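You operate a simulated robot arm through the tools that you are given. There is no shell and no other tool. Be economical: measure what you need, move in short steps, check, and stop when the job is done.

You run a simulated robot arm. Do the job below in one go: nothing can be reset, and whatever is moved stays where it is left.

Task
Fold in two panels with the red arm, then four with the blue arm, then turn the sheet over.
Fine: set the yellow crease slider for each fold.

Only the result counts: the job must be done as asked and must still hold three seconds after the hand-in. Knocking over, shifting, dropping, spilling or breaking anything else fails it.

Robot
A 7-joint arm with a vacuum gripper on a trunk, on a base that drives. Base frame: it is fixed to the floor where the robot stands at the start and does not move with it; the origin is under the middle of the robot, x ahead of it, y to its left, z up. Readings come in mm, degrees, newtons and seconds.
With the tool pointing down near the work surface it reaches from about 100 to 640 mm from the robot's upright axis, wherever it stands. Its first joint turns from -115.0 to 115.0 degrees. Places, roughly: blue folder button [500, -200, 900]; red folder button [500, 400, 900]; white folder button [600, -200, 900]. Payload 2.55 kg.
Tool frame: the origin (TCP) lies in the middle of the cups' lips, and z points out of the cups. The gripper has 1 cup of 44 mm across, covering 44 by 44 mm (tool x, y); the bellows give 20 mm. With the vacuum on, a cup seals on a smooth face that it is pressed against (1 to 4 N); it does not hold porous or soft things. The pull reaches 55 N.
Orientation is that of the tool frame in the base frame, as a unit quaternion [x, y, z, w]. With the cups facing straight down, the tool's x points along the base's -x, its y along +y and its z along -z.

Tools
- The arm moves only by the tool jog_arm. Its argument "targets" is a list of rows, each a list of 6 numbers: the shift along the base's x, y, z in units of 25 mm (1.0 is 25 mm), then the turn, a rotation vector about the base's x, y, z in units of 8 degrees (1.0 is 8 degrees). In form: [[tx, ty, tz, ax, ay, az], ...]. A call has 1 to 10 rows; each row shifts and turns the commanded pose from where the row before left it. "vac" is the vacuum: 1 switches it on, 0 off, set as the call begins (left out, the last holds). A call with a number of a shift or a turn outside -1 to 1 is refused whole. Each row takes 0.2 s and may step no farther than 50 mm and 8.6 degrees from the row before; otherwise, or with a gripper value out of range, the whole call is refused. Where a pose cannot be reached the arm comes as near as it can. A force on the tool above 40 N (or 10 N above the force at the start of the call, whichever is more), or a blocked arm, ends the call early, and 0.2 s more pass. The pull builds up within a second once a cup has sealed. Time passes only in rows, and 0.2 s behind the last, so rows that do not move give it time. It gives the time, the measured TCP pose, the force on the tool (base axes) and the pull of the vacuum at its end, in the units of the frame above (readings bear some noise), with the torque about the TCP (base axes, N m) and any sound that the robot's microphone picked up, and new pictures: "views" is both (left out), scene, wrist or none.
- Cameras (640 x 400 px; columns grow to the right, rows downward): "scene" is now at [7.4, 154.7, 1825.6]; the picture's right is [-0.29, -0.96, 0.00], its down [-0.77, 0.24, -0.59] and it looks along [0.57, -0.17, -0.81] (base axes); focal length 285 px, centre (320, 200). "wrist" rides on the gripper at [81, 6, -173] in the tool frame; the picture's right is [-0.08, 1.00, 0.00], its down [-0.89, -0.07, -0.45] and it looks along [-0.44, -0.04, 0.90] (tool axes); focal length 256 px, centre (320, 200). There is no depth. A picture from a camera that has moved, and an enlarged one, comes with that camera's place and axes in the base frame and with its lens.
- raise_lower(by): slides the trunk up (or, below 0, down) by that many mm; the arm and the scene camera ride with it, the base frame stays. It gives what a move gives, with no picture.
- base_move(legs): drives the robot by 1 to 6 legs, each [ahead, left, turn to the left] in mm, mm and degrees, along the robot's own axes; the way and the turn of a leg run together, so that a leg with both is an arc; at most 1500 mm and 180 degrees a leg. The arm and the cameras ride along, it lands a little off, and it stops where it bumps. It gives what a move gives, and a new picture of the scene camera.
- head_to(pan, tilt): turns the head with the scene camera to pan (to the left, within 155 degrees either way) and tilt (down, from -29 to 69), counted from straight ahead of the robot. It gives what a move gives, and a new picture of the scene camera.
- inspect(camera, box): a new picture of the part [left, top, right, bottom] of that camera's present view, enlarged. The clock stands still meanwhile.
- close_job(): hands the job in; it is judged then, once.

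Go step by step. Nothing tells you exact positions but the pictures and the camera data: compare them with the known pose of the tool, close in by small moves and look again before you grip or let go. The budget is 120 turns and 260 pictures, counting those below and the enlarged ones. Unless the task says otherwise, let go and move clear before handing in, and close with one line.

The tools are called as name(argument=value, ...) on one line, values as JSON. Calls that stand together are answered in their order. jog_arm: Moves the arm, as the interface text tells. Its arguments: {"type":"object","properties":{"targets":{"type":"array","items":{"type":"array","items":{"type":"number"}}},"vac":{"type":"number"},"views":{"type":"string","enum":["both","scene","wrist","none"]}},"required":["targets"]} The other tools are called the same way: raise_lower (by) slides the trunk up or down; base_move (legs) drives the base; head_to (pan, tilt) turns the head that bears the scene camera; inspect (camera, box) takes an enlarged picture of a part of a camera's view; close_job () hands the job in.

At the start:

```text
time: 0.0
tcp_pos: [361.7, 17.2, 1205.2]
ee_rot: [0.0, 1.0, 0.0, 0.0]
wrist_force: [0.0, -0.4, -0.3]
ft_torque: [-0.03, 0.02, 0.02]
pull: 0.1
trunk travel left (down, up): [-925.0, 65.0]
robot x, y, heading: [-0.7, 1.9, 0.1]
head pan, tilt: [-17.1, 53.7]
```

scene: 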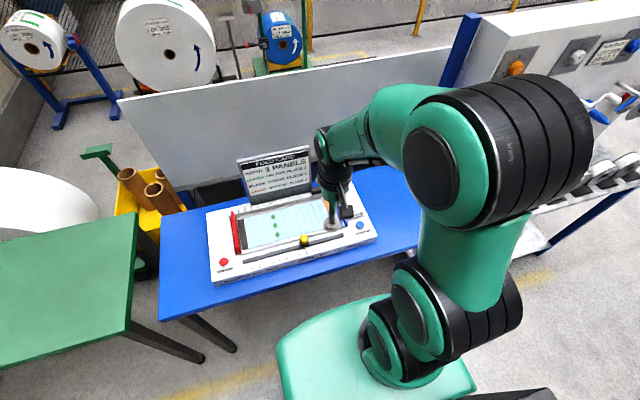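
wrist: 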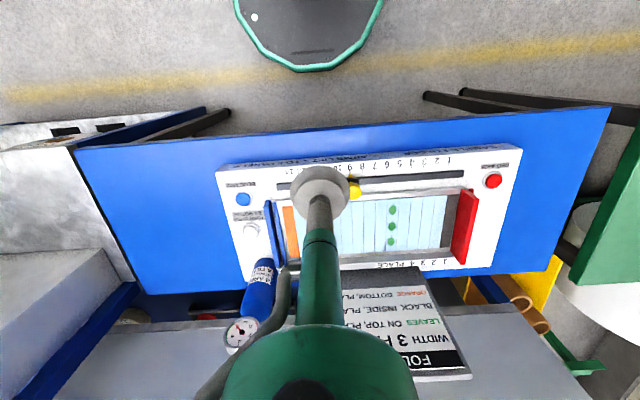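

I see a folding machine on a blue table with red/blue/white buttons, a yellow slider and a card. I'll read the labels first.

inspect(camera="scene", box=[200, 140, 390, 290])

inspect(camera="wrist", box=[210, 130, 530, 380])

```text
2.67 times, centred on (295, 215) of scene
camera zoom: at [7.4, 154.7, 1825.6], right [-0.29, -0.96, 0.0], down [-0.77, 0.24, -0.59], along [0.57, -0.17, -0.81], focal length 761 px, centre (387, 160)
```

zoom: 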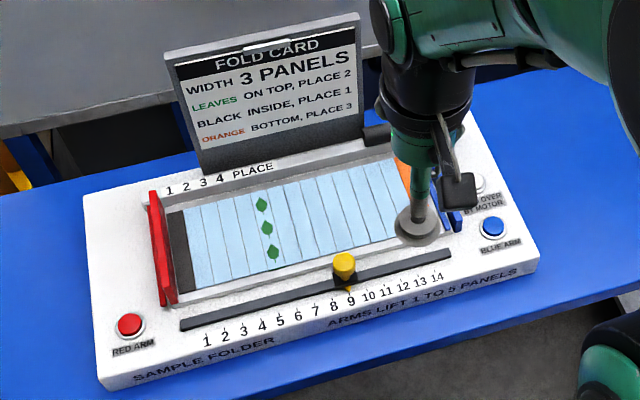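

```text
1.60 times, centred on (370, 255) of wrist
camera zoom: at [280.0, 23.6, 1377.9], right [0.08, 1.0, 0.0], down [0.89, -0.07, 0.45], along [0.44, -0.04, -0.9], focal length 410 px, centre (240, 112)
```

zoom: 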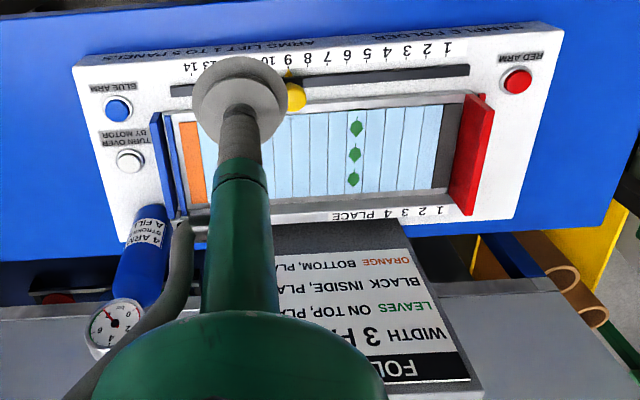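

The arm hides part of the folder, so I'll move it back toward the robot and look again.

jog_arm(targets=[[-1, -1, 0, 0, 0, 0], [-1, -1, 0, 0, 0, 0], [-1, -1, 0, 0, 0, 0], [-1, -1, 0, 0, 0, 0], [0, -1, 0, 0, 0, 0], [0, -1, 0, 0, 0, 0], [0, -1, 0, 0, 0, 0], [0, -1, 0, 0, 0, 0]])

```text
time: 1.8
tcp_pos: [261.1, -184.2, 1205.2]
ee_rot: [0.0, 1.0, 0.0, 0.0]
wrist_force: [0.0, -0.6, 0.5]
ft_torque: [-0.02, 0.04, 0.0]
pull: 0.0
trunk travel left (down, up): [-925.0, 65.0]
robot x, y, heading: [-1.0, 0.1, -0.1]
head pan, tilt: [-17.1, 53.7]
camera scene: at [8.0, 153.4, 1825.7], right [-0.29, -0.96, 0.0], down [-0.77, 0.24, -0.59], along [0.57, -0.17, -0.81], focal length 285 px, centre (320, 200)
camera wrist: at [180.6, -177.1, 1378.0], right [0.08, 1.0, 0.0], down [0.89, -0.07, 0.45], along [0.44, -0.03, -0.9], focal length 256 px, centre (320, 200)
```

scene: 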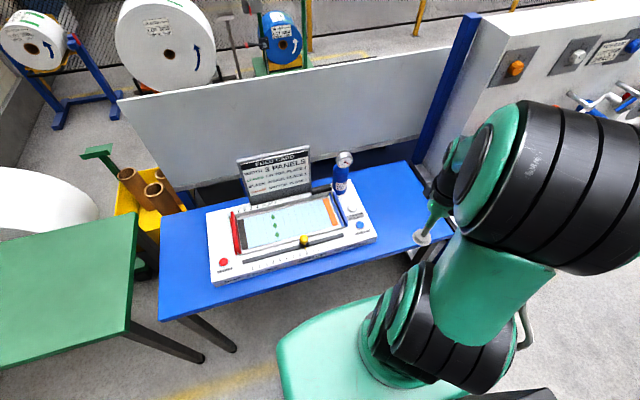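
wrist: 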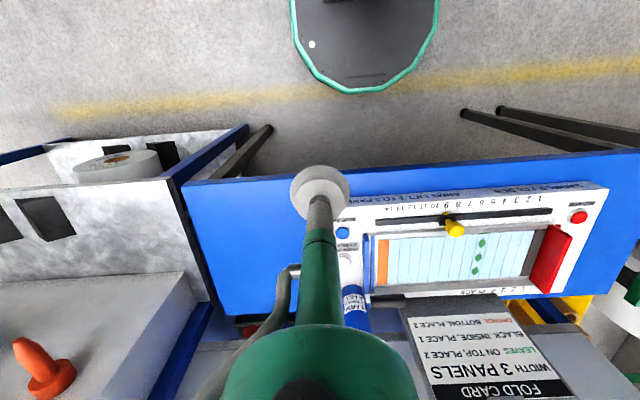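

inspect(camera="scene", box=[205, 180, 305, 280])

inspect(camera="scene", box=[280, 140, 380, 260])

inspect(camera="wrist", box=[325, 170, 485, 330])

inspect(camera="wrist", box=[440, 170, 600, 310])

```text
4.00 times, centred on (255, 230) of scene
camera zoom: at [8.0, 153.4, 1825.7], right [-0.29, -0.96, 0.0], down [-0.77, 0.24, -0.59], along [0.57, -0.17, -0.81], focal length 1141 px, centre (580, 80)
```

zoom: 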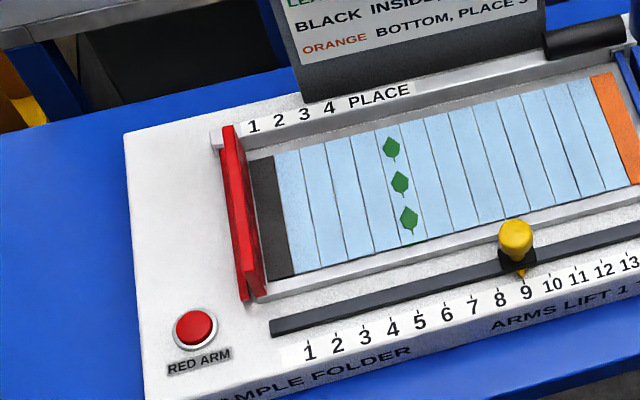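

```text
3.33 times, centred on (330, 200) of scene
camera zoom: at [8.0, 153.4, 1825.7], right [-0.29, -0.96, 0.0], down [-0.77, 0.24, -0.59], along [0.57, -0.17, -0.81], focal length 951 px, centre (287, 200)
```

zoom: 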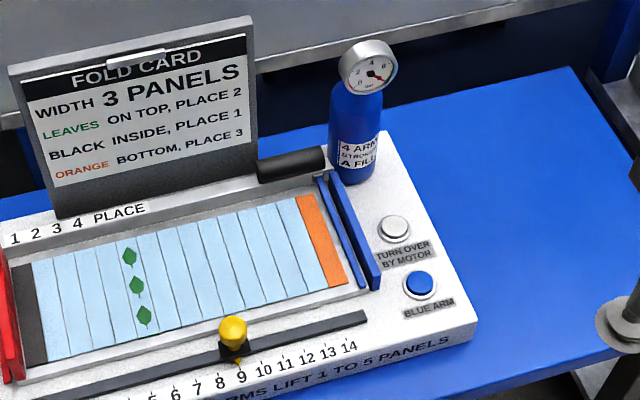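

```text
2.50 times, centred on (405, 250) of wrist
camera zoom: at [180.6, -177.1, 1378.0], right [0.08, 1.0, 0.0], down [0.89, -0.07, 0.45], along [0.44, -0.03, -0.9], focal length 640 px, centre (108, 75)
```

zoom: 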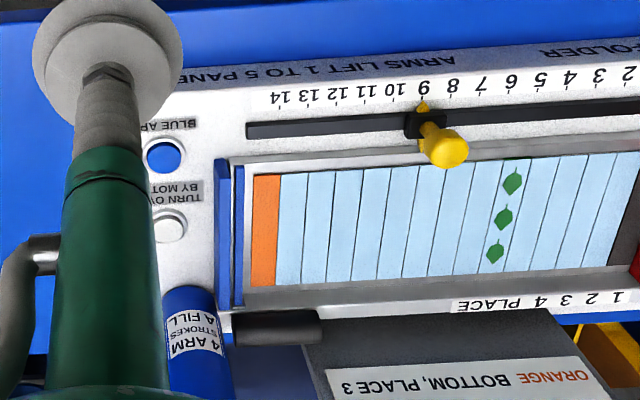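

```text
2.86 times, centred on (520, 240) of wrist
camera zoom: at [180.6, -177.1, 1378.0], right [0.08, 1.0, 0.0], down [0.89, -0.07, 0.45], along [0.44, -0.03, -0.9], focal length 731 px, centre (-251, 86)
```

zoom: 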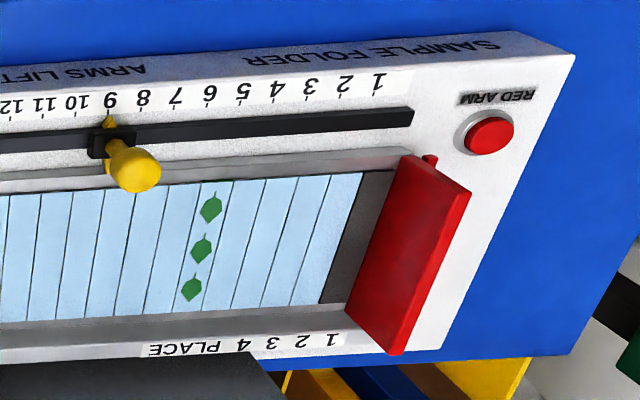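

Layout: the sheet has 15 panels (black first, orange last) and creases 1–14. So the red fold needs crease 2 and the blue fold crease 11. I'll check the gauge and knob up close, along with the panel count.

inspect(camera="scene", box=[325, 145, 365, 170])

inspect(camera="scene", box=[285, 190, 355, 250])

inspect(camera="scene", box=[230, 205, 300, 260])

```text
16.00 times, centred on (345, 158) of scene
camera zoom: at [8.0, 153.4, 1825.7], right [-0.29, -0.96, 0.0], down [-0.77, 0.24, -0.59], along [0.57, -0.17, -0.81], focal length 4563 px, centre (-80, 880)
```

zoom: 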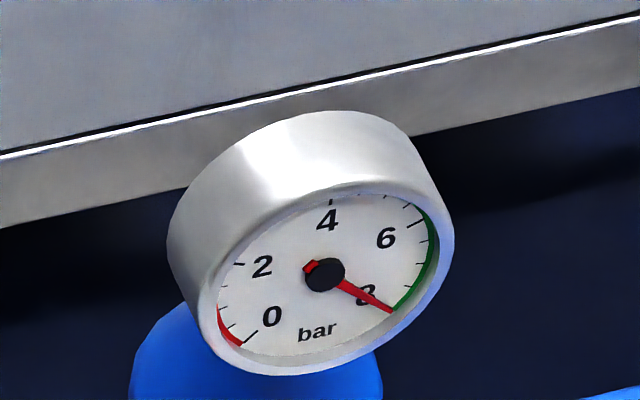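

```text
6.67 times, centred on (320, 220) of scene
camera zoom: at [8.0, 153.4, 1825.7], right [-0.29, -0.96, 0.0], down [-0.77, 0.24, -0.59], along [0.57, -0.17, -0.81], focal length 1901 px, centre (320, 67)
```

zoom: 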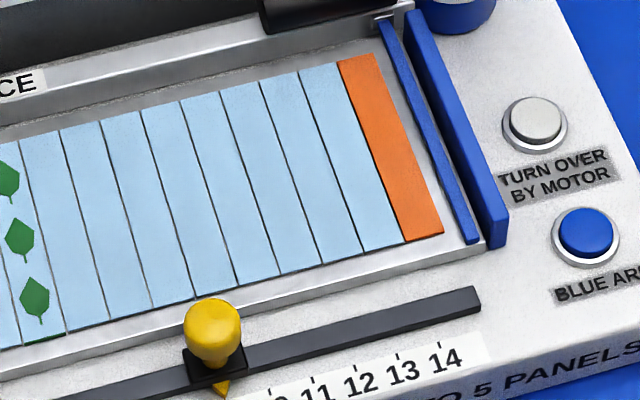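

```text
7.27 times, centred on (265, 232) of scene
camera zoom: at [8.0, 153.4, 1825.7], right [-0.29, -0.96, 0.0], down [-0.77, 0.24, -0.59], along [0.57, -0.17, -0.81], focal length 2074 px, centre (720, -36)
```

zoom: 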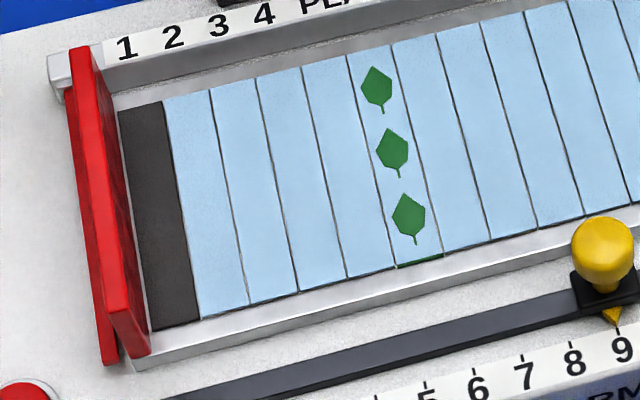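

All 15 panels are confirmed, with tick k at the boundary between panels k and k+1, and the gauge is full. I'll bring the cup down on the right side of the knob, which I estimate at (483, 77).

jog_arm(targets=[[0.88, 0.78, -0.4, 0, 0, 0], [0.88, 0.78, -0.4, 0, 0, 0], [0.88, 0.78, -0.4, 0, 0, 0], [0.88, 0.78, -0.4, 0, 0, 0], [0.88, 0.78, -1, 0, 0, 0], [0.88, 0.78, -1, 0, 0, 0], [0.88, 0.78, -1, 0, 0, 0], [0.88, 0.78, -1, 0, 0, 0], [0.88, 0.78, -1, 0, 0, 0], [0.88, 0.78, -1, 0, 0, 0]], views="none")

jog_arm(targets=[[0, 0, -1, 0, 0, 0], [0, 0, -1, 0, 0, 0], [0, 0, -1, 0, 0, 0]])

```text
time: 4.0
tcp_pos: [481.1, 13.7, 1013.1]
ee_rot: [0.001, 1.0, 0.0, -0.001]
wrist_force: [0.3, 0.3, 0.4]
ft_torque: [-0.02, 0.01, 0.03]
pull: 0.1
trunk travel left (down, up): [-925.0, 65.0]
robot x, y, heading: [1.1, 0.9, -0.1]
head pan, tilt: [-17.1, 53.7]
```

```text
time: 4.8
tcp_pos: [480.5, 12.9, 939.0]
ee_rot: [0.0, 1.0, 0.0, 0.0]
wrist_force: [-0.4, 0.3, 0.1]
ft_torque: [0.0, 0.06, 0.01]
pull: 0.1
trunk travel left (down, up): [-925.0, 65.0]
robot x, y, heading: [-2.4, 1.7, 0.2]
head pan, tilt: [-17.1, 53.7]
camera scene: at [8.3, 154.8, 1825.7], right [-0.29, -0.96, 0.0], down [-0.77, 0.24, -0.59], along [0.57, -0.17, -0.81], focal length 285 px, centre (320, 200)
camera wrist: at [400.4, 19.2, 1112.0], right [0.08, 1.0, 0.0], down [0.89, -0.07, 0.44], along [0.44, -0.04, -0.9], focal length 256 px, centre (320, 200)
```

scene: 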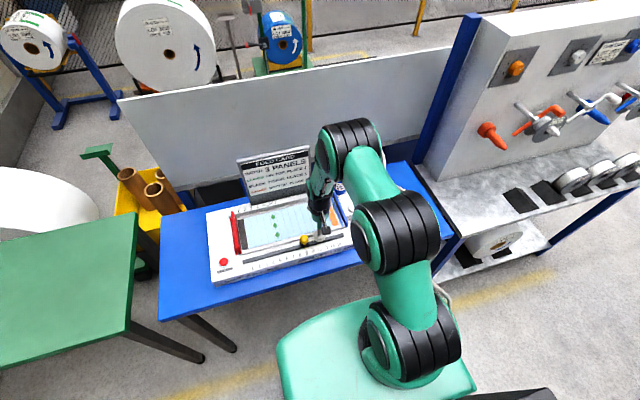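
wrist: 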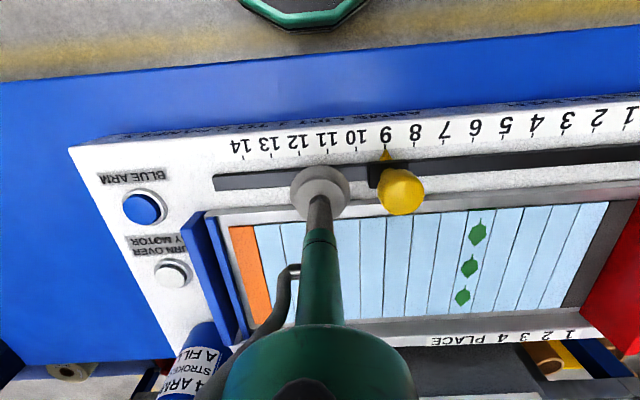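

The cup is just to the right of the knob. I'll lower it beside the knob and push it toward lower numbers.

jog_arm(targets=[[0.25, 0, -0.5, 0, 0, 0], [0, 0, -0.5, 0, 0, 0], [0, 0.5, 0, 0, 0, 0], [0, 0.5, 0, 0, 0, 0], [0, 0.5, 0, 0, 0, 0], [0, 0.5, 0, 0, 0, 0]])

```text
time: 6.2
tcp_pos: [488.1, 62.9, 915.2]
ee_rot: [0.0, 1.0, -0.001, 0.001]
wrist_force: [0.4, -1.4, 0.8]
ft_torque: [-0.01, -0.04, 0.02]
pull: 0.1
trunk travel left (down, up): [-925.0, 65.0]
robot x, y, heading: [-0.3, 2.1, 0.2]
head pan, tilt: [-17.1, 53.7]
camera scene: at [7.5, 154.7, 1825.6], right [-0.29, -0.96, 0.0], down [-0.77, 0.24, -0.59], along [0.57, -0.17, -0.81], focal length 285 px, centre (320, 200)
camera wrist: at [406.4, 68.8, 1087.7], right [0.08, 1.0, 0.0], down [0.89, -0.07, 0.45], along [0.44, -0.04, -0.9], focal length 256 px, centre (320, 200)
```

scene: 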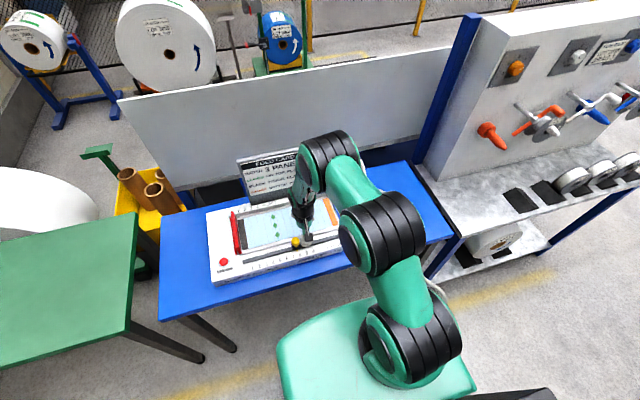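
wrist: 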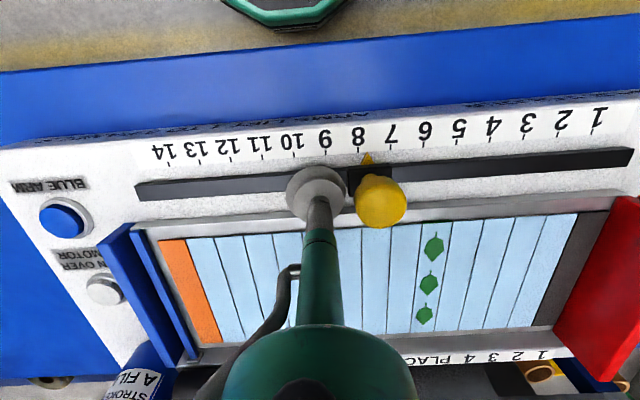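

Pushing works: the knob now reads about 7.8 with the tool at y=63. I'll push on to just short of 2.

jog_arm(targets=[[0, 0.6, 0, 0, 0, 0], [0, 0.6, 0, 0, 0, 0], [0, 0.6, 0, 0, 0, 0], [0, 0.6, 0, 0, 0, 0], [0, 0.6, 0, 0, 0, 0], [0, 0.6, 0, 0, 0, 0], [0, 0.6, 0, 0, 0, 0], [0, 0.6, 0, 0, 0, 0], [0, 0.4, 0, 0, 0, 0]])

inspect(camera="wrist", box=[280, 80, 480, 230])

```text
time: 8.2
tcp_pos: [487.2, 192.6, 914.6]
ee_rot: [0.0, 1.0, 0.0, 0.0]
wrist_force: [0.2, 0.2, -0.3]
ft_torque: [0.01, 0.0, -0.02]
pull: 0.1
trunk travel left (down, up): [-925.0, 65.0]
robot x, y, heading: [1.5, -0.5, 0.1]
head pan, tilt: [-17.1, 53.7]
camera scene: at [7.6, 155.4, 1825.6], right [-0.29, -0.96, 0.0], down [-0.77, 0.24, -0.59], along [0.57, -0.17, -0.81], focal length 285 px, centre (320, 200)
camera wrist: at [406.5, 199.9, 1087.4], right [0.08, 1.0, 0.0], down [0.89, -0.07, 0.45], along [0.44, -0.04, -0.9], focal length 256 px, centre (320, 200)
```

scene: 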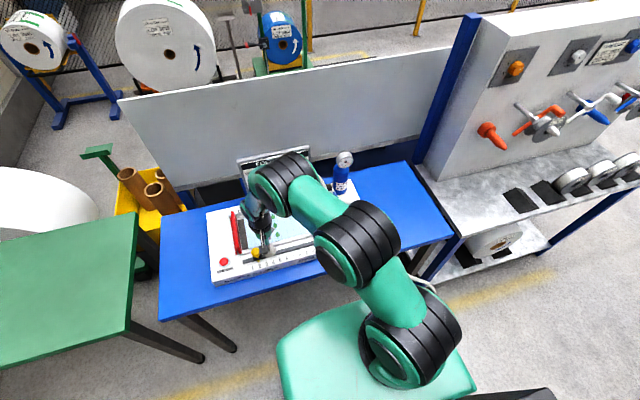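
wrist: 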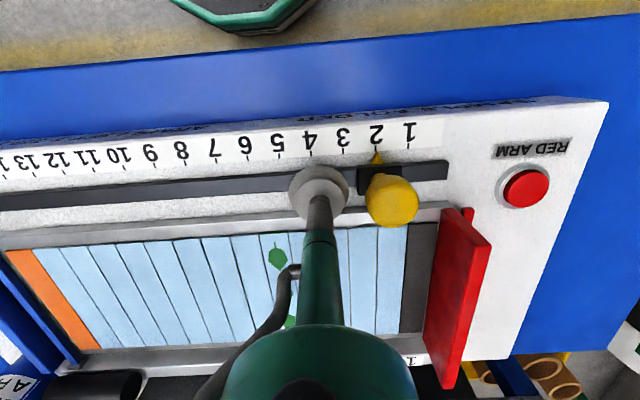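

```text
2.67 times, centred on (380, 155) of wrist
camera zoom: at [406.5, 199.9, 1087.4], right [0.08, 1.0, 0.0], down [0.89, -0.07, 0.45], along [0.44, -0.04, -0.9], focal length 683 px, centre (160, 320)
```

zoom: 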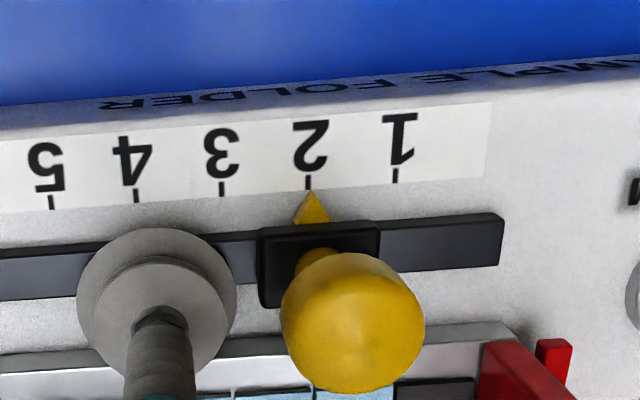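

The slider sits on 2. I'll back off, rise, and go above the red button at about (500, 357).

jog_arm(targets=[[0, -0.3, 0, 0, 0, 0], [0, 0, 1, 0, 0, 0], [0, 0, 1, 0, 0, 0], [0.1, 0.98, 0, 0, 0, 0], [0.1, 0.98, 0, 0, 0, 0], [0.1, 0.98, 0, 0, 0, 0], [0.1, 0.98, 0, 0, 0, 0], [0.1, 0.98, 0, 0, 0, 0], [0, 0.98, 0, 0, 0, 0], [0, 0.98, 0, 0, 0, 0]])

inspect(camera="wrist", box=[80, 80, 400, 280])

```text
time: 10.4
tcp_pos: [499.0, 357.6, 964.8]
ee_rot: [0.0, 1.0, -0.001, -0.001]
wrist_force: [0.0, 0.9, 0.5]
ft_torque: [-0.05, 0.02, 0.0]
pull: 0.0
trunk travel left (down, up): [-925.0, 65.0]
robot x, y, heading: [-0.3, -1.7, 0.2]
head pan, tilt: [-17.1, 53.7]
camera scene: at [7.7, 155.9, 1825.5], right [-0.29, -0.96, 0.0], down [-0.77, 0.24, -0.59], along [0.57, -0.17, -0.81], focal length 285 px, centre (320, 200)
camera wrist: at [418.5, 363.6, 1137.8], right [0.08, 1.0, 0.0], down [0.89, -0.07, 0.44], along [0.44, -0.04, -0.9], focal length 256 px, centre (320, 200)
```

scene: 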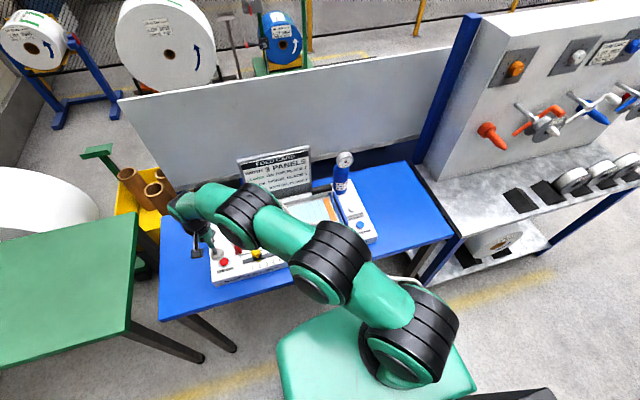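
wrist: 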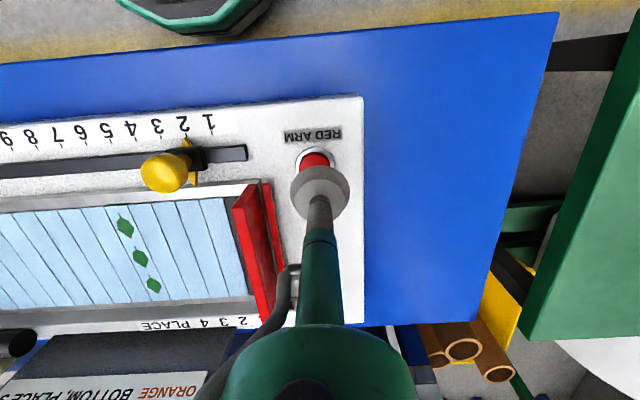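

```text
2.00 times, centred on (240, 180) of wrist
camera zoom: at [418.5, 363.6, 1137.8], right [0.08, 1.0, 0.0], down [0.89, -0.07, 0.44], along [0.44, -0.04, -0.9], focal length 512 px, centre (480, 240)
```

zoom: 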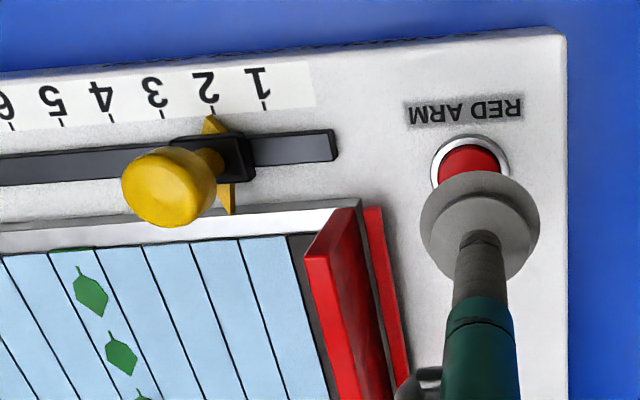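

The slider's rear pointer also lines up with the 2/3 crease. Now I'll press the red button.

jog_arm(targets=[[-0.16, -0.18, -1, 0, 0, 0], [0, 0, -0.6, 0, 0, 0], [0, 0, -0.2, 0, 0, 0], [0, 0, -0.2, 0, 0, 0], [0, 0, -0.2, 0, 0, 0], [0, 0, -0.2, 0, 0, 0]])

```text
time: 11.8
tcp_pos: [496.5, 351.0, 904.4]
ee_rot: [0.0, 1.0, 0.001, 0.0]
wrist_force: [-0.7, 0.5, -0.2]
ft_torque: [-0.04, 0.0, 0.04]
pull: 0.1
trunk travel left (down, up): [-925.0, 65.0]
robot x, y, heading: [-1.7, 3.4, 0.4]
head pan, tilt: [-17.1, 53.7]
camera scene: at [7.8, 155.0, 1825.6], right [-0.29, -0.96, 0.0], down [-0.77, 0.24, -0.59], along [0.57, -0.17, -0.81], focal length 285 px, centre (320, 200)
camera wrist: at [414.5, 358.3, 1077.4], right [0.08, 1.0, 0.0], down [0.89, -0.07, 0.44], along [0.44, -0.04, -0.9], focal length 256 px, centre (320, 200)
```

scene: 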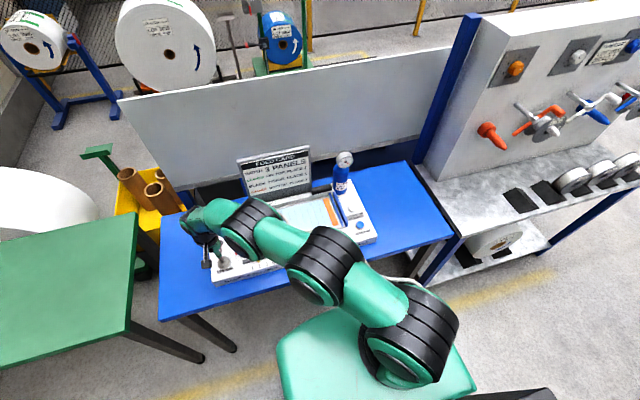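
wrist: 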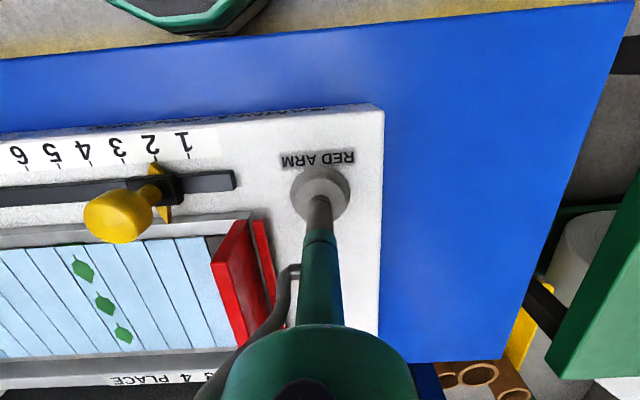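

No contact yet at z=904, so I'll continue in small steps.

jog_arm(targets=[[0, 0, -0.15, 0, 0, 0], [0, 0, -0.15, 0, 0, 0], [0, 0, -0.15, 0, 0, 0]])

```text
time: 12.6
tcp_pos: [497.0, 352.8, 894.1]
ee_rot: [0.001, 1.0, 0.001, 0.0]
wrist_force: [0.1, -0.3, 1.9]
ft_torque: [0.02, 0.03, 0.01]
pull: 0.1
trunk travel left (down, up): [-925.0, 65.0]
robot x, y, heading: [3.0, -0.6, 0.0]
head pan, tilt: [-17.1, 53.7]
camera scene: at [7.4, 154.8, 1825.7], right [-0.29, -0.96, 0.0], down [-0.77, 0.24, -0.59], along [0.57, -0.17, -0.81], focal length 285 px, centre (320, 200)
camera wrist: at [414.5, 358.3, 1067.1], right [0.08, 1.0, 0.0], down [0.89, -0.07, 0.45], along [0.44, -0.03, -0.9], focal length 256 px, centre (320, 200)
```

scene: 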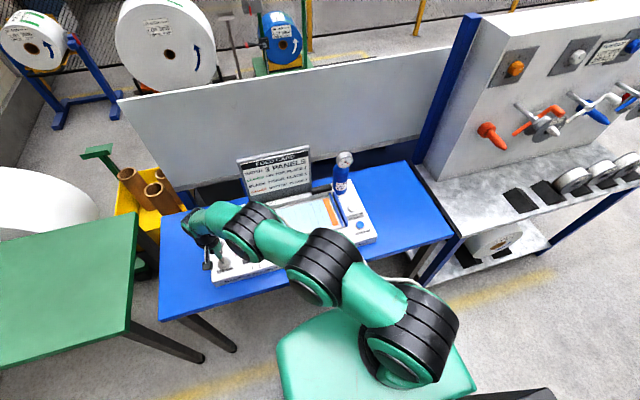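
wrist: 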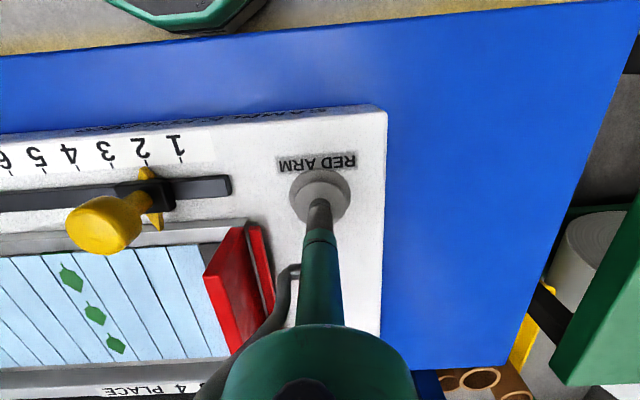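

Contact has begun at 1.9 N. I'll press a bit further.

jog_arm(targets=[[0, 0, -0.15, 0, 0, 0], [0, 0, -0.15, 0, 0, 0], [0, 0, -0.1, 0, 0, 0]])

```text
time: 13.4
tcp_pos: [496.3, 352.2, 885.1]
ee_rot: [0.0, 1.0, 0.0, 0.001]
wrist_force: [0.1, -0.2, 4.7]
ft_torque: [-0.01, 0.0, 0.03]
pull: 0.0
trunk travel left (down, up): [-925.0, 65.0]
robot x, y, heading: [1.4, 0.9, 0.1]
head pan, tilt: [-17.1, 53.7]
camera scene: at [6.9, 154.5, 1825.7], right [-0.29, -0.96, 0.0], down [-0.77, 0.24, -0.59], along [0.57, -0.17, -0.81], focal length 285 px, centre (320, 200)
camera wrist: at [414.5, 358.3, 1056.8], right [0.08, 1.0, 0.0], down [0.89, -0.07, 0.45], along [0.44, -0.03, -0.89], focal length 256 px, centre (320, 200)
```

scene: 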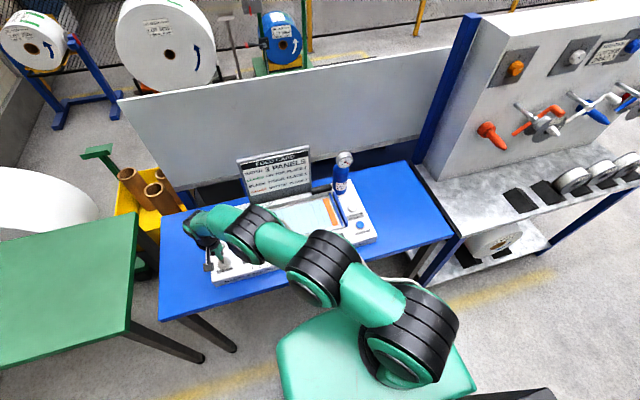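
wrist: 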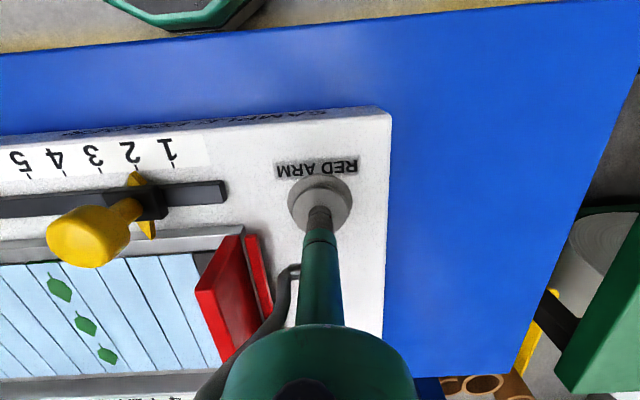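

jog_arm(targets=[[0, 0, -0.15, 0, 0, 0], [0, 0, -0.15, 0, 0, 0], [0, 0, -0.15, 0, 0, 0]], views="wrist")

```text
time: 14.2
tcp_pos: [496.7, 351.7, 879.5]
ee_rot: [0.001, 1.0, 0.004, 0.005]
wrist_force: [-7.2, -5.8, 35.1]
ft_torque: [0.2, -0.27, 0.08]
pull: 0.1
trunk travel left (down, up): [-925.0, 65.0]
robot x, y, heading: [1.8, -2.9, -0.1]
head pan, tilt: [-17.1, 53.7]
camera wrist: at [413.5, 357.5, 1051.0], right [0.08, 1.0, 0.01], down [0.89, -0.07, 0.45], along [0.45, -0.03, -0.89], focal length 256 px, centre (320, 200)
```

wrist: 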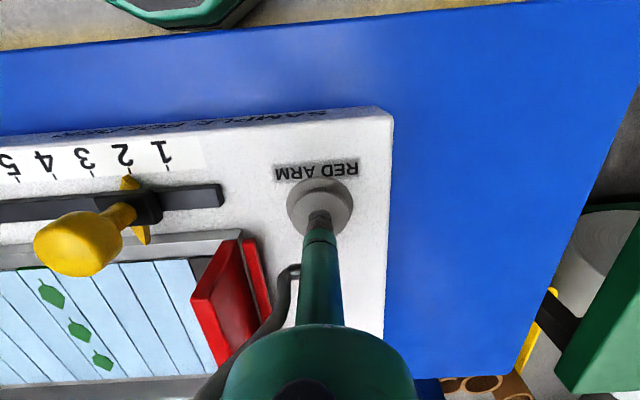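

The force reached 35 N, so the cup has bottomed out. I'll lift off and see whether the arm reacts.

jog_arm(targets=[[0, 0, 0.5, 0, 0, 0], [0, 0, 1, 0, 0, 0], [0, 0, 1, 0, 0, 0], [0, 0, 0, 0, 0, 0], [0, 0, 0, 0, 0, 0]])

inspect(camera="wrist", box=[0, 80, 360, 305])

```text
time: 15.3
tcp_pos: [487.5, 343.5, 915.7]
ee_rot: [-0.001, 1.0, -0.009, -0.014]
wrist_force: [10.5, 7.5, -38.5]
ft_torque: [-0.14, 0.54, 0.04]
pull: 0.1
trunk travel left (down, up): [-925.0, 65.0]
robot x, y, heading: [1.4, 0.1, 0.1]
head pan, tilt: [-17.1, 53.7]
stopped in row 5: the force on the tool passed its limit at 101 N (the readings are from after the stop); the commanded pose is now the measured one
camera scene: at [13.1, 158.3, 1825.6], right [-0.29, -0.96, 0.0], down [-0.77, 0.24, -0.59], along [0.56, -0.18, -0.81], focal length 285 px, centre (320, 200)
camera wrist: at [410.1, 353.9, 1090.3], right [0.08, 1.0, -0.02], down [0.9, -0.06, 0.42], along [0.42, -0.05, -0.91], focal length 256 px, centre (320, 200)
```

scene: 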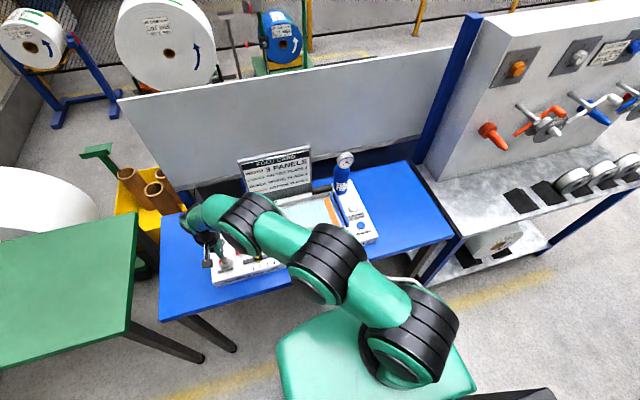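
wrist: 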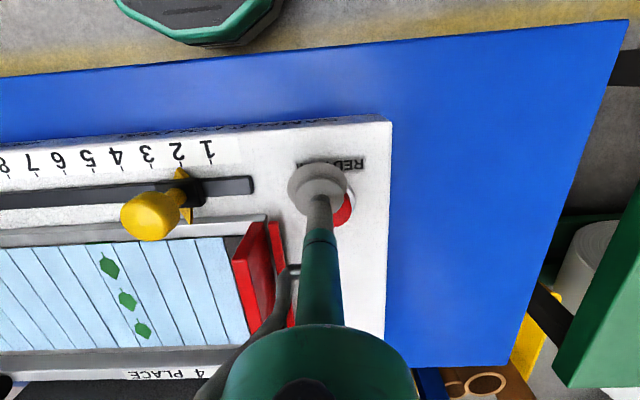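

```text
1.78 times, centred on (180, 192) of wrist
camera zoom: at [410.1, 353.9, 1090.3], right [0.08, 1.0, -0.02], down [0.9, -0.06, 0.42], along [0.42, -0.05, -0.91], focal length 455 px, centre (569, 213)
```

zoom: 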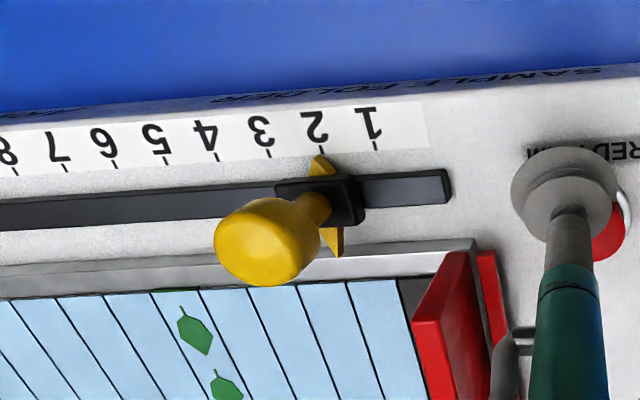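

Something is pulling the tool down as I lift. I need to see what it caught on before moving further.

inspect(camera="scene", box=[175, 185, 285, 290])

inspect(camera="wrist", box=[220, 150, 400, 320])

```text
3.81 times, centred on (230, 238) of scene
camera zoom: at [13.1, 158.3, 1825.6], right [-0.29, -0.96, 0.0], down [-0.77, 0.24, -0.59], along [0.56, -0.18, -0.81], focal length 1086 px, centre (663, 57)
```

zoom: 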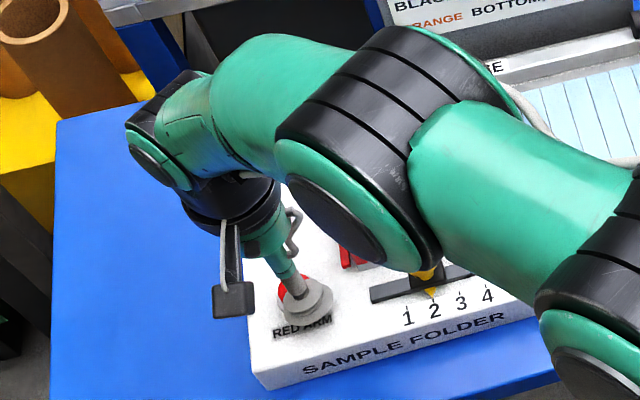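

```text
2.35 times, centred on (310, 235) of wrist
camera zoom: at [410.1, 353.9, 1090.3], right [0.08, 1.0, -0.02], down [0.9, -0.06, 0.42], along [0.42, -0.05, -0.91], focal length 602 px, centre (344, 118)
```

zoom: 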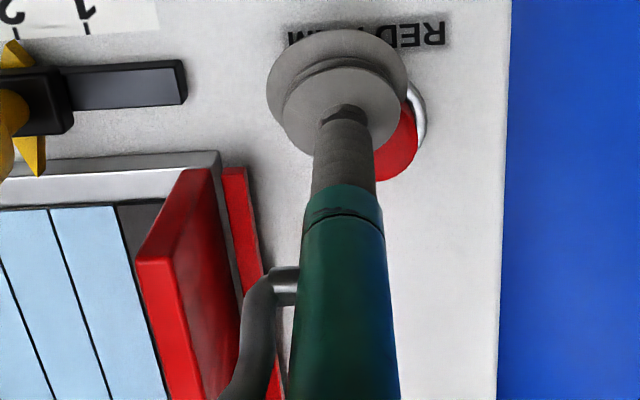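

The cause isn't clear yet. I'll hold still and see whether the load persists.

jog_arm(targets=[[0, 0, 0, 0, 0, 0], [0, 0, 0, 0, 0, 0]])

```text
time: 15.9
tcp_pos: [485.6, 343.7, 916.3]
ee_rot: [0.0, 1.0, -0.012, -0.015]
wrist_force: [4.5, 3.7, -38.9]
ft_torque: [-0.07, 0.55, 0.03]
pull: 0.1
trunk travel left (down, up): [-925.0, 65.0]
robot x, y, heading: [-2.9, -1.6, -0.4]
head pan, tilt: [-17.1, 53.7]
camera scene: at [13.8, 159.5, 1825.1], right [-0.29, -0.96, 0.0], down [-0.77, 0.23, -0.59], along [0.56, -0.18, -0.81], focal length 285 px, centre (320, 200)
camera wrist: at [410.5, 355.0, 1091.2], right [0.08, 1.0, -0.03], down [0.91, -0.06, 0.42], along [0.42, -0.06, -0.91], focal length 256 px, centre (320, 200)
```

scene: 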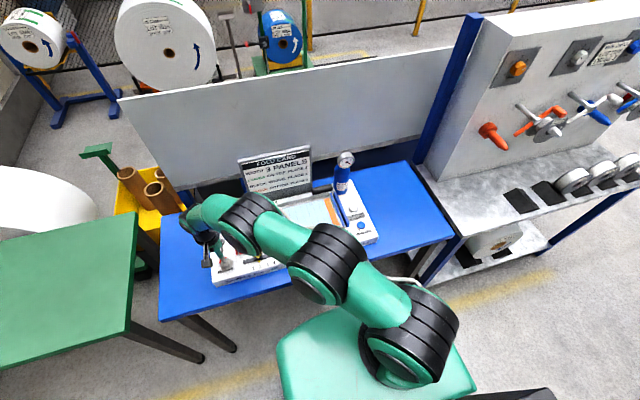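
wrist: 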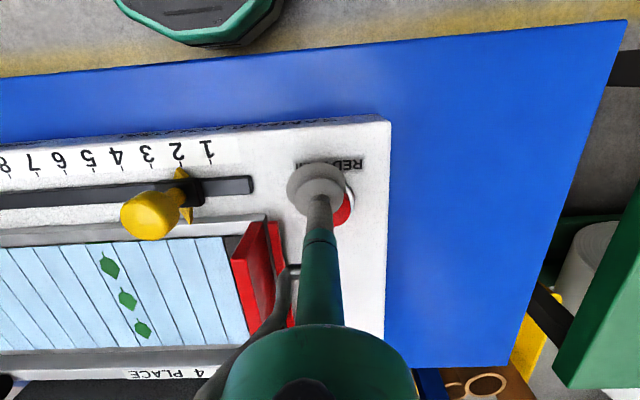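

The cup's bellows look stretched, as if the lip is stuck to something. I'll explicitly set vacuum off and ease back down to unload it.

jog_arm(targets=[[0, 0, -0.3, 0, 0, 0], [0, 0, -0.3, 0, 0, 0], [0, 0, 0, 0, 0, 0]], vac=0)

inspect(camera="wrist", box=[220, 120, 400, 290])

```text
time: 16.7
tcp_pos: [488.3, 345.5, 908.2]
ee_rot: [0.0, 1.0, -0.007, -0.01]
wrist_force: [-3.4, -1.0, -9.6]
ft_torque: [0.03, 0.14, -0.07]
pull: 0.0
trunk travel left (down, up): [-925.0, 65.0]
robot x, y, heading: [0.4, 1.3, -0.1]
head pan, tilt: [-17.1, 53.7]
camera scene: at [8.4, 155.5, 1825.7], right [-0.29, -0.96, 0.0], down [-0.77, 0.24, -0.59], along [0.57, -0.17, -0.81], focal length 285 px, centre (320, 200)
camera wrist: at [410.2, 354.6, 1082.4], right [0.08, 1.0, -0.02], down [0.9, -0.06, 0.43], along [0.43, -0.05, -0.9], focal length 256 px, centre (320, 200)
```

scene: 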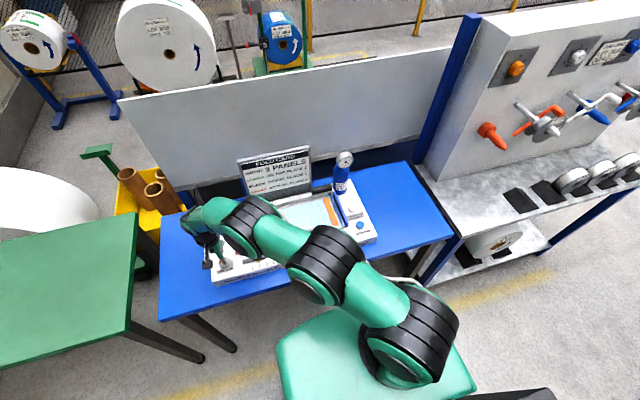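
wrist: 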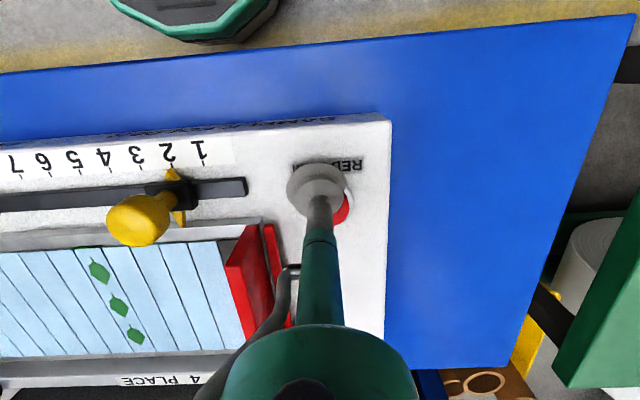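

```text
2.35 times, centred on (310, 205) of wrist
camera zoom: at [410.2, 354.6, 1082.4], right [0.08, 1.0, -0.02], down [0.9, -0.06, 0.43], along [0.43, -0.05, -0.9], focal length 602 px, centre (344, 188)
```

zoom: 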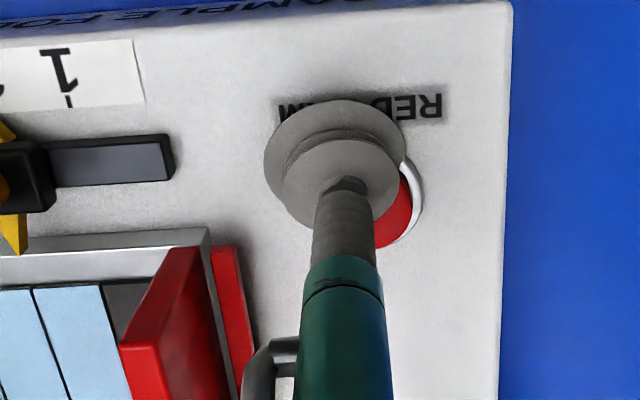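

The load drops as I lower. I'll go to zero load and re-centre over the button to release the lip.

jog_arm(targets=[[0, 0, -0.2, 0, 0, 0], [0.15, 0.12, -0.15, 0, 0, 0], [0.15, 0.12, 0, 0, 0, 0], [0, 0, 0, 0, 0, 0]], views="wrist")

inspect(camera="wrist", box=[220, 120, 400, 290])

```text
time: 17.7
tcp_pos: [495.9, 351.2, 898.9]
ee_rot: [0.001, 1.0, -0.008, -0.009]
wrist_force: [-0.1, 0.8, 0.3]
ft_torque: [0.02, 0.0, -0.03]
pull: 0.0
trunk travel left (down, up): [-925.0, 65.0]
robot x, y, heading: [-2.5, 2.6, -0.1]
head pan, tilt: [-17.1, 53.7]
camera wrist: at [417.1, 360.5, 1073.3], right [0.08, 1.0, -0.02], down [0.9, -0.06, 0.43], along [0.43, -0.05, -0.9], focal length 256 px, centre (320, 200)
```

wrist: 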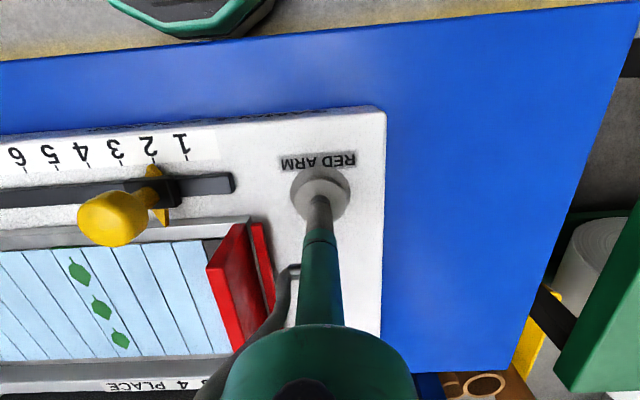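

```text
2.35 times, centred on (310, 205) of wrist
camera zoom: at [417.1, 360.5, 1073.3], right [0.08, 1.0, -0.02], down [0.9, -0.06, 0.43], along [0.43, -0.05, -0.9], focal length 602 px, centre (344, 188)
```

zoom: 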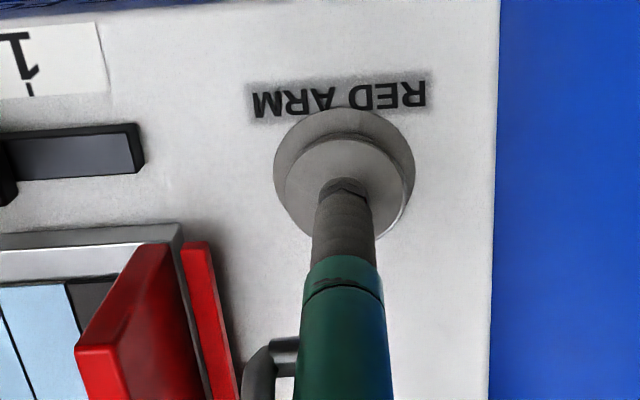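

Zero load now. I'll lift gently in small steps.

jog_arm(targets=[[0, 0, 0.15, 0, 0, 0], [0, 0, 0.15, 0, 0, 0], [0, 0, 0.15, 0, 0, 0]], views="none")

```text
time: 18.5
tcp_pos: [493.9, 350.7, 909.2]
ee_rot: [0.0, 1.0, -0.009, -0.011]
wrist_force: [3.7, 1.8, -9.0]
ft_torque: [-0.05, 0.09, 0.03]
pull: 0.0
trunk travel left (down, up): [-925.0, 65.0]
robot x, y, heading: [-1.8, 2.5, -0.2]
head pan, tilt: [-17.1, 53.7]
```

The load line passes through the button centre, so the cup itself is clinging to the button. I'll lower to zero load and cycle the vacuum on and off to break the seal.

jog_arm(targets=[[0, 0, -0.4, 0, 0, 0], [0, 0, 0, 0, 0, 0], [0, 0, 0, 0, 0, 0]], vac=1, views="none")

jog_arm(targets=[[0, 0, 0, 0, 0, 0], [0, 0, 0, 0, 0, 0], [0, 0, 0.15, 0, 0, 0], [0, 0, 0.2, 0, 0, 0], [0, 0, 0.2, 0, 0, 0]], vac=0)

```text
time: 19.3
tcp_pos: [494.8, 350.7, 900.3]
ee_rot: [-0.001, 1.0, -0.009, -0.009]
wrist_force: [-0.6, 0.4, -1.0]
ft_torque: [-0.01, 0.0, 0.02]
pull: 0.1
trunk travel left (down, up): [-925.0, 65.0]
robot x, y, heading: [-1.1, -1.6, 0.0]
head pan, tilt: [-17.1, 53.7]
```

```text
time: 20.5
tcp_pos: [494.0, 350.4, 910.0]
ee_rot: [-0.001, 1.0, -0.01, -0.013]
wrist_force: [3.2, 1.5, -15.1]
ft_torque: [-0.03, 0.24, 0.04]
pull: 0.0
trunk travel left (down, up): [-925.0, 65.0]
robot x, y, heading: [-1.8, -1.1, 0.3]
head pan, tilt: [-17.1, 53.7]
camera scene: at [11.0, 157.4, 1825.1], right [-0.29, -0.96, 0.0], down [-0.77, 0.24, -0.59], along [0.56, -0.17, -0.81], focal length 285 px, centre (320, 200)
camera wrist: at [417.2, 360.2, 1084.5], right [0.08, 1.0, -0.02], down [0.9, -0.06, 0.42], along [0.42, -0.05, -0.91], focal length 256 px, centre (320, 200)
```

scene: 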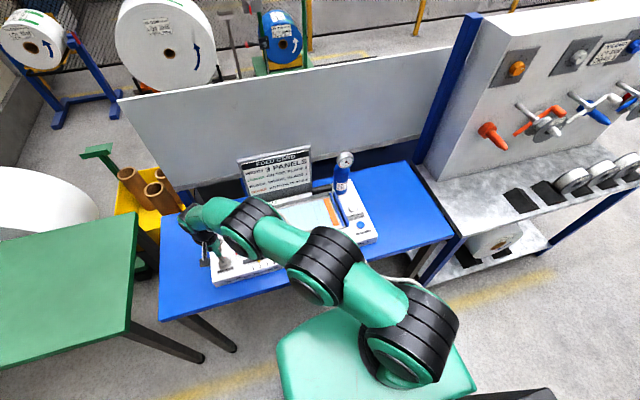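
wrist: 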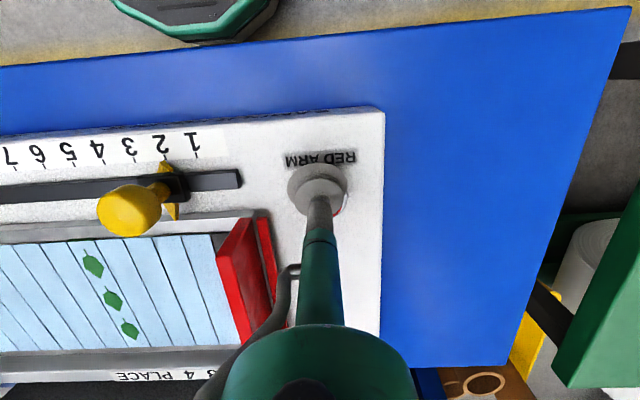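

Still clinging. I'll lower to zero load and slide sideways toward the robot to peel it off.

jog_arm(targets=[[0, 0, -0.45, 0, 0, 0], [-0.3, 0, 0, 0, 0, 0], [-0.3, 0, 0, 0, 0, 0], [-0.3, 0, 0, 0, 0, 0]], views="wrist")

inspect(camera="wrist", box=[220, 120, 400, 290])

```text
time: 21.5
tcp_pos: [472.3, 352.7, 903.2]
ee_rot: [0.0, 1.0, -0.009, -0.012]
wrist_force: [-1.1, 0.4, -0.1]
ft_torque: [-0.01, -0.06, -0.01]
pull: 0.0
trunk travel left (down, up): [-925.0, 65.0]
robot x, y, heading: [-1.7, -0.6, 0.1]
head pan, tilt: [-17.1, 53.7]
camera wrist: at [393.2, 360.7, 1076.9], right [0.08, 1.0, -0.02], down [0.9, -0.06, 0.43], along [0.43, -0.05, -0.9], focal length 256 px, centre (320, 200)
```

wrist: 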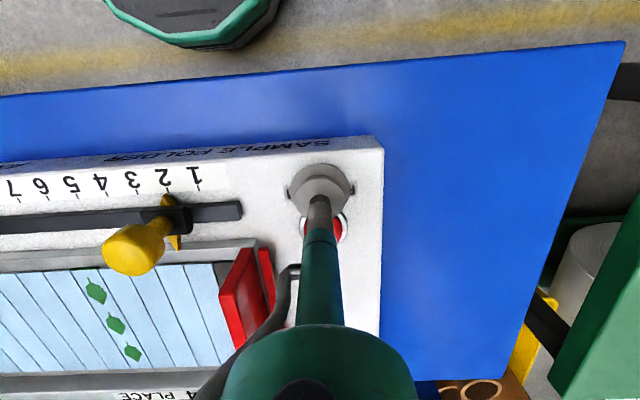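

```text
2.35 times, centred on (310, 205) of wrist
camera zoom: at [393.2, 360.7, 1076.9], right [0.08, 1.0, -0.02], down [0.9, -0.06, 0.43], along [0.43, -0.05, -0.9], focal length 602 px, centre (344, 188)
```

zoom: 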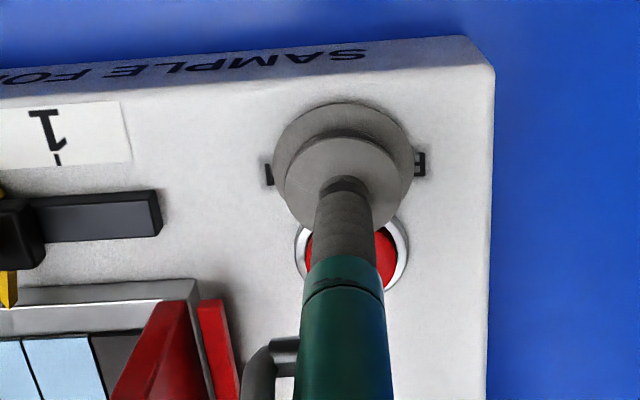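

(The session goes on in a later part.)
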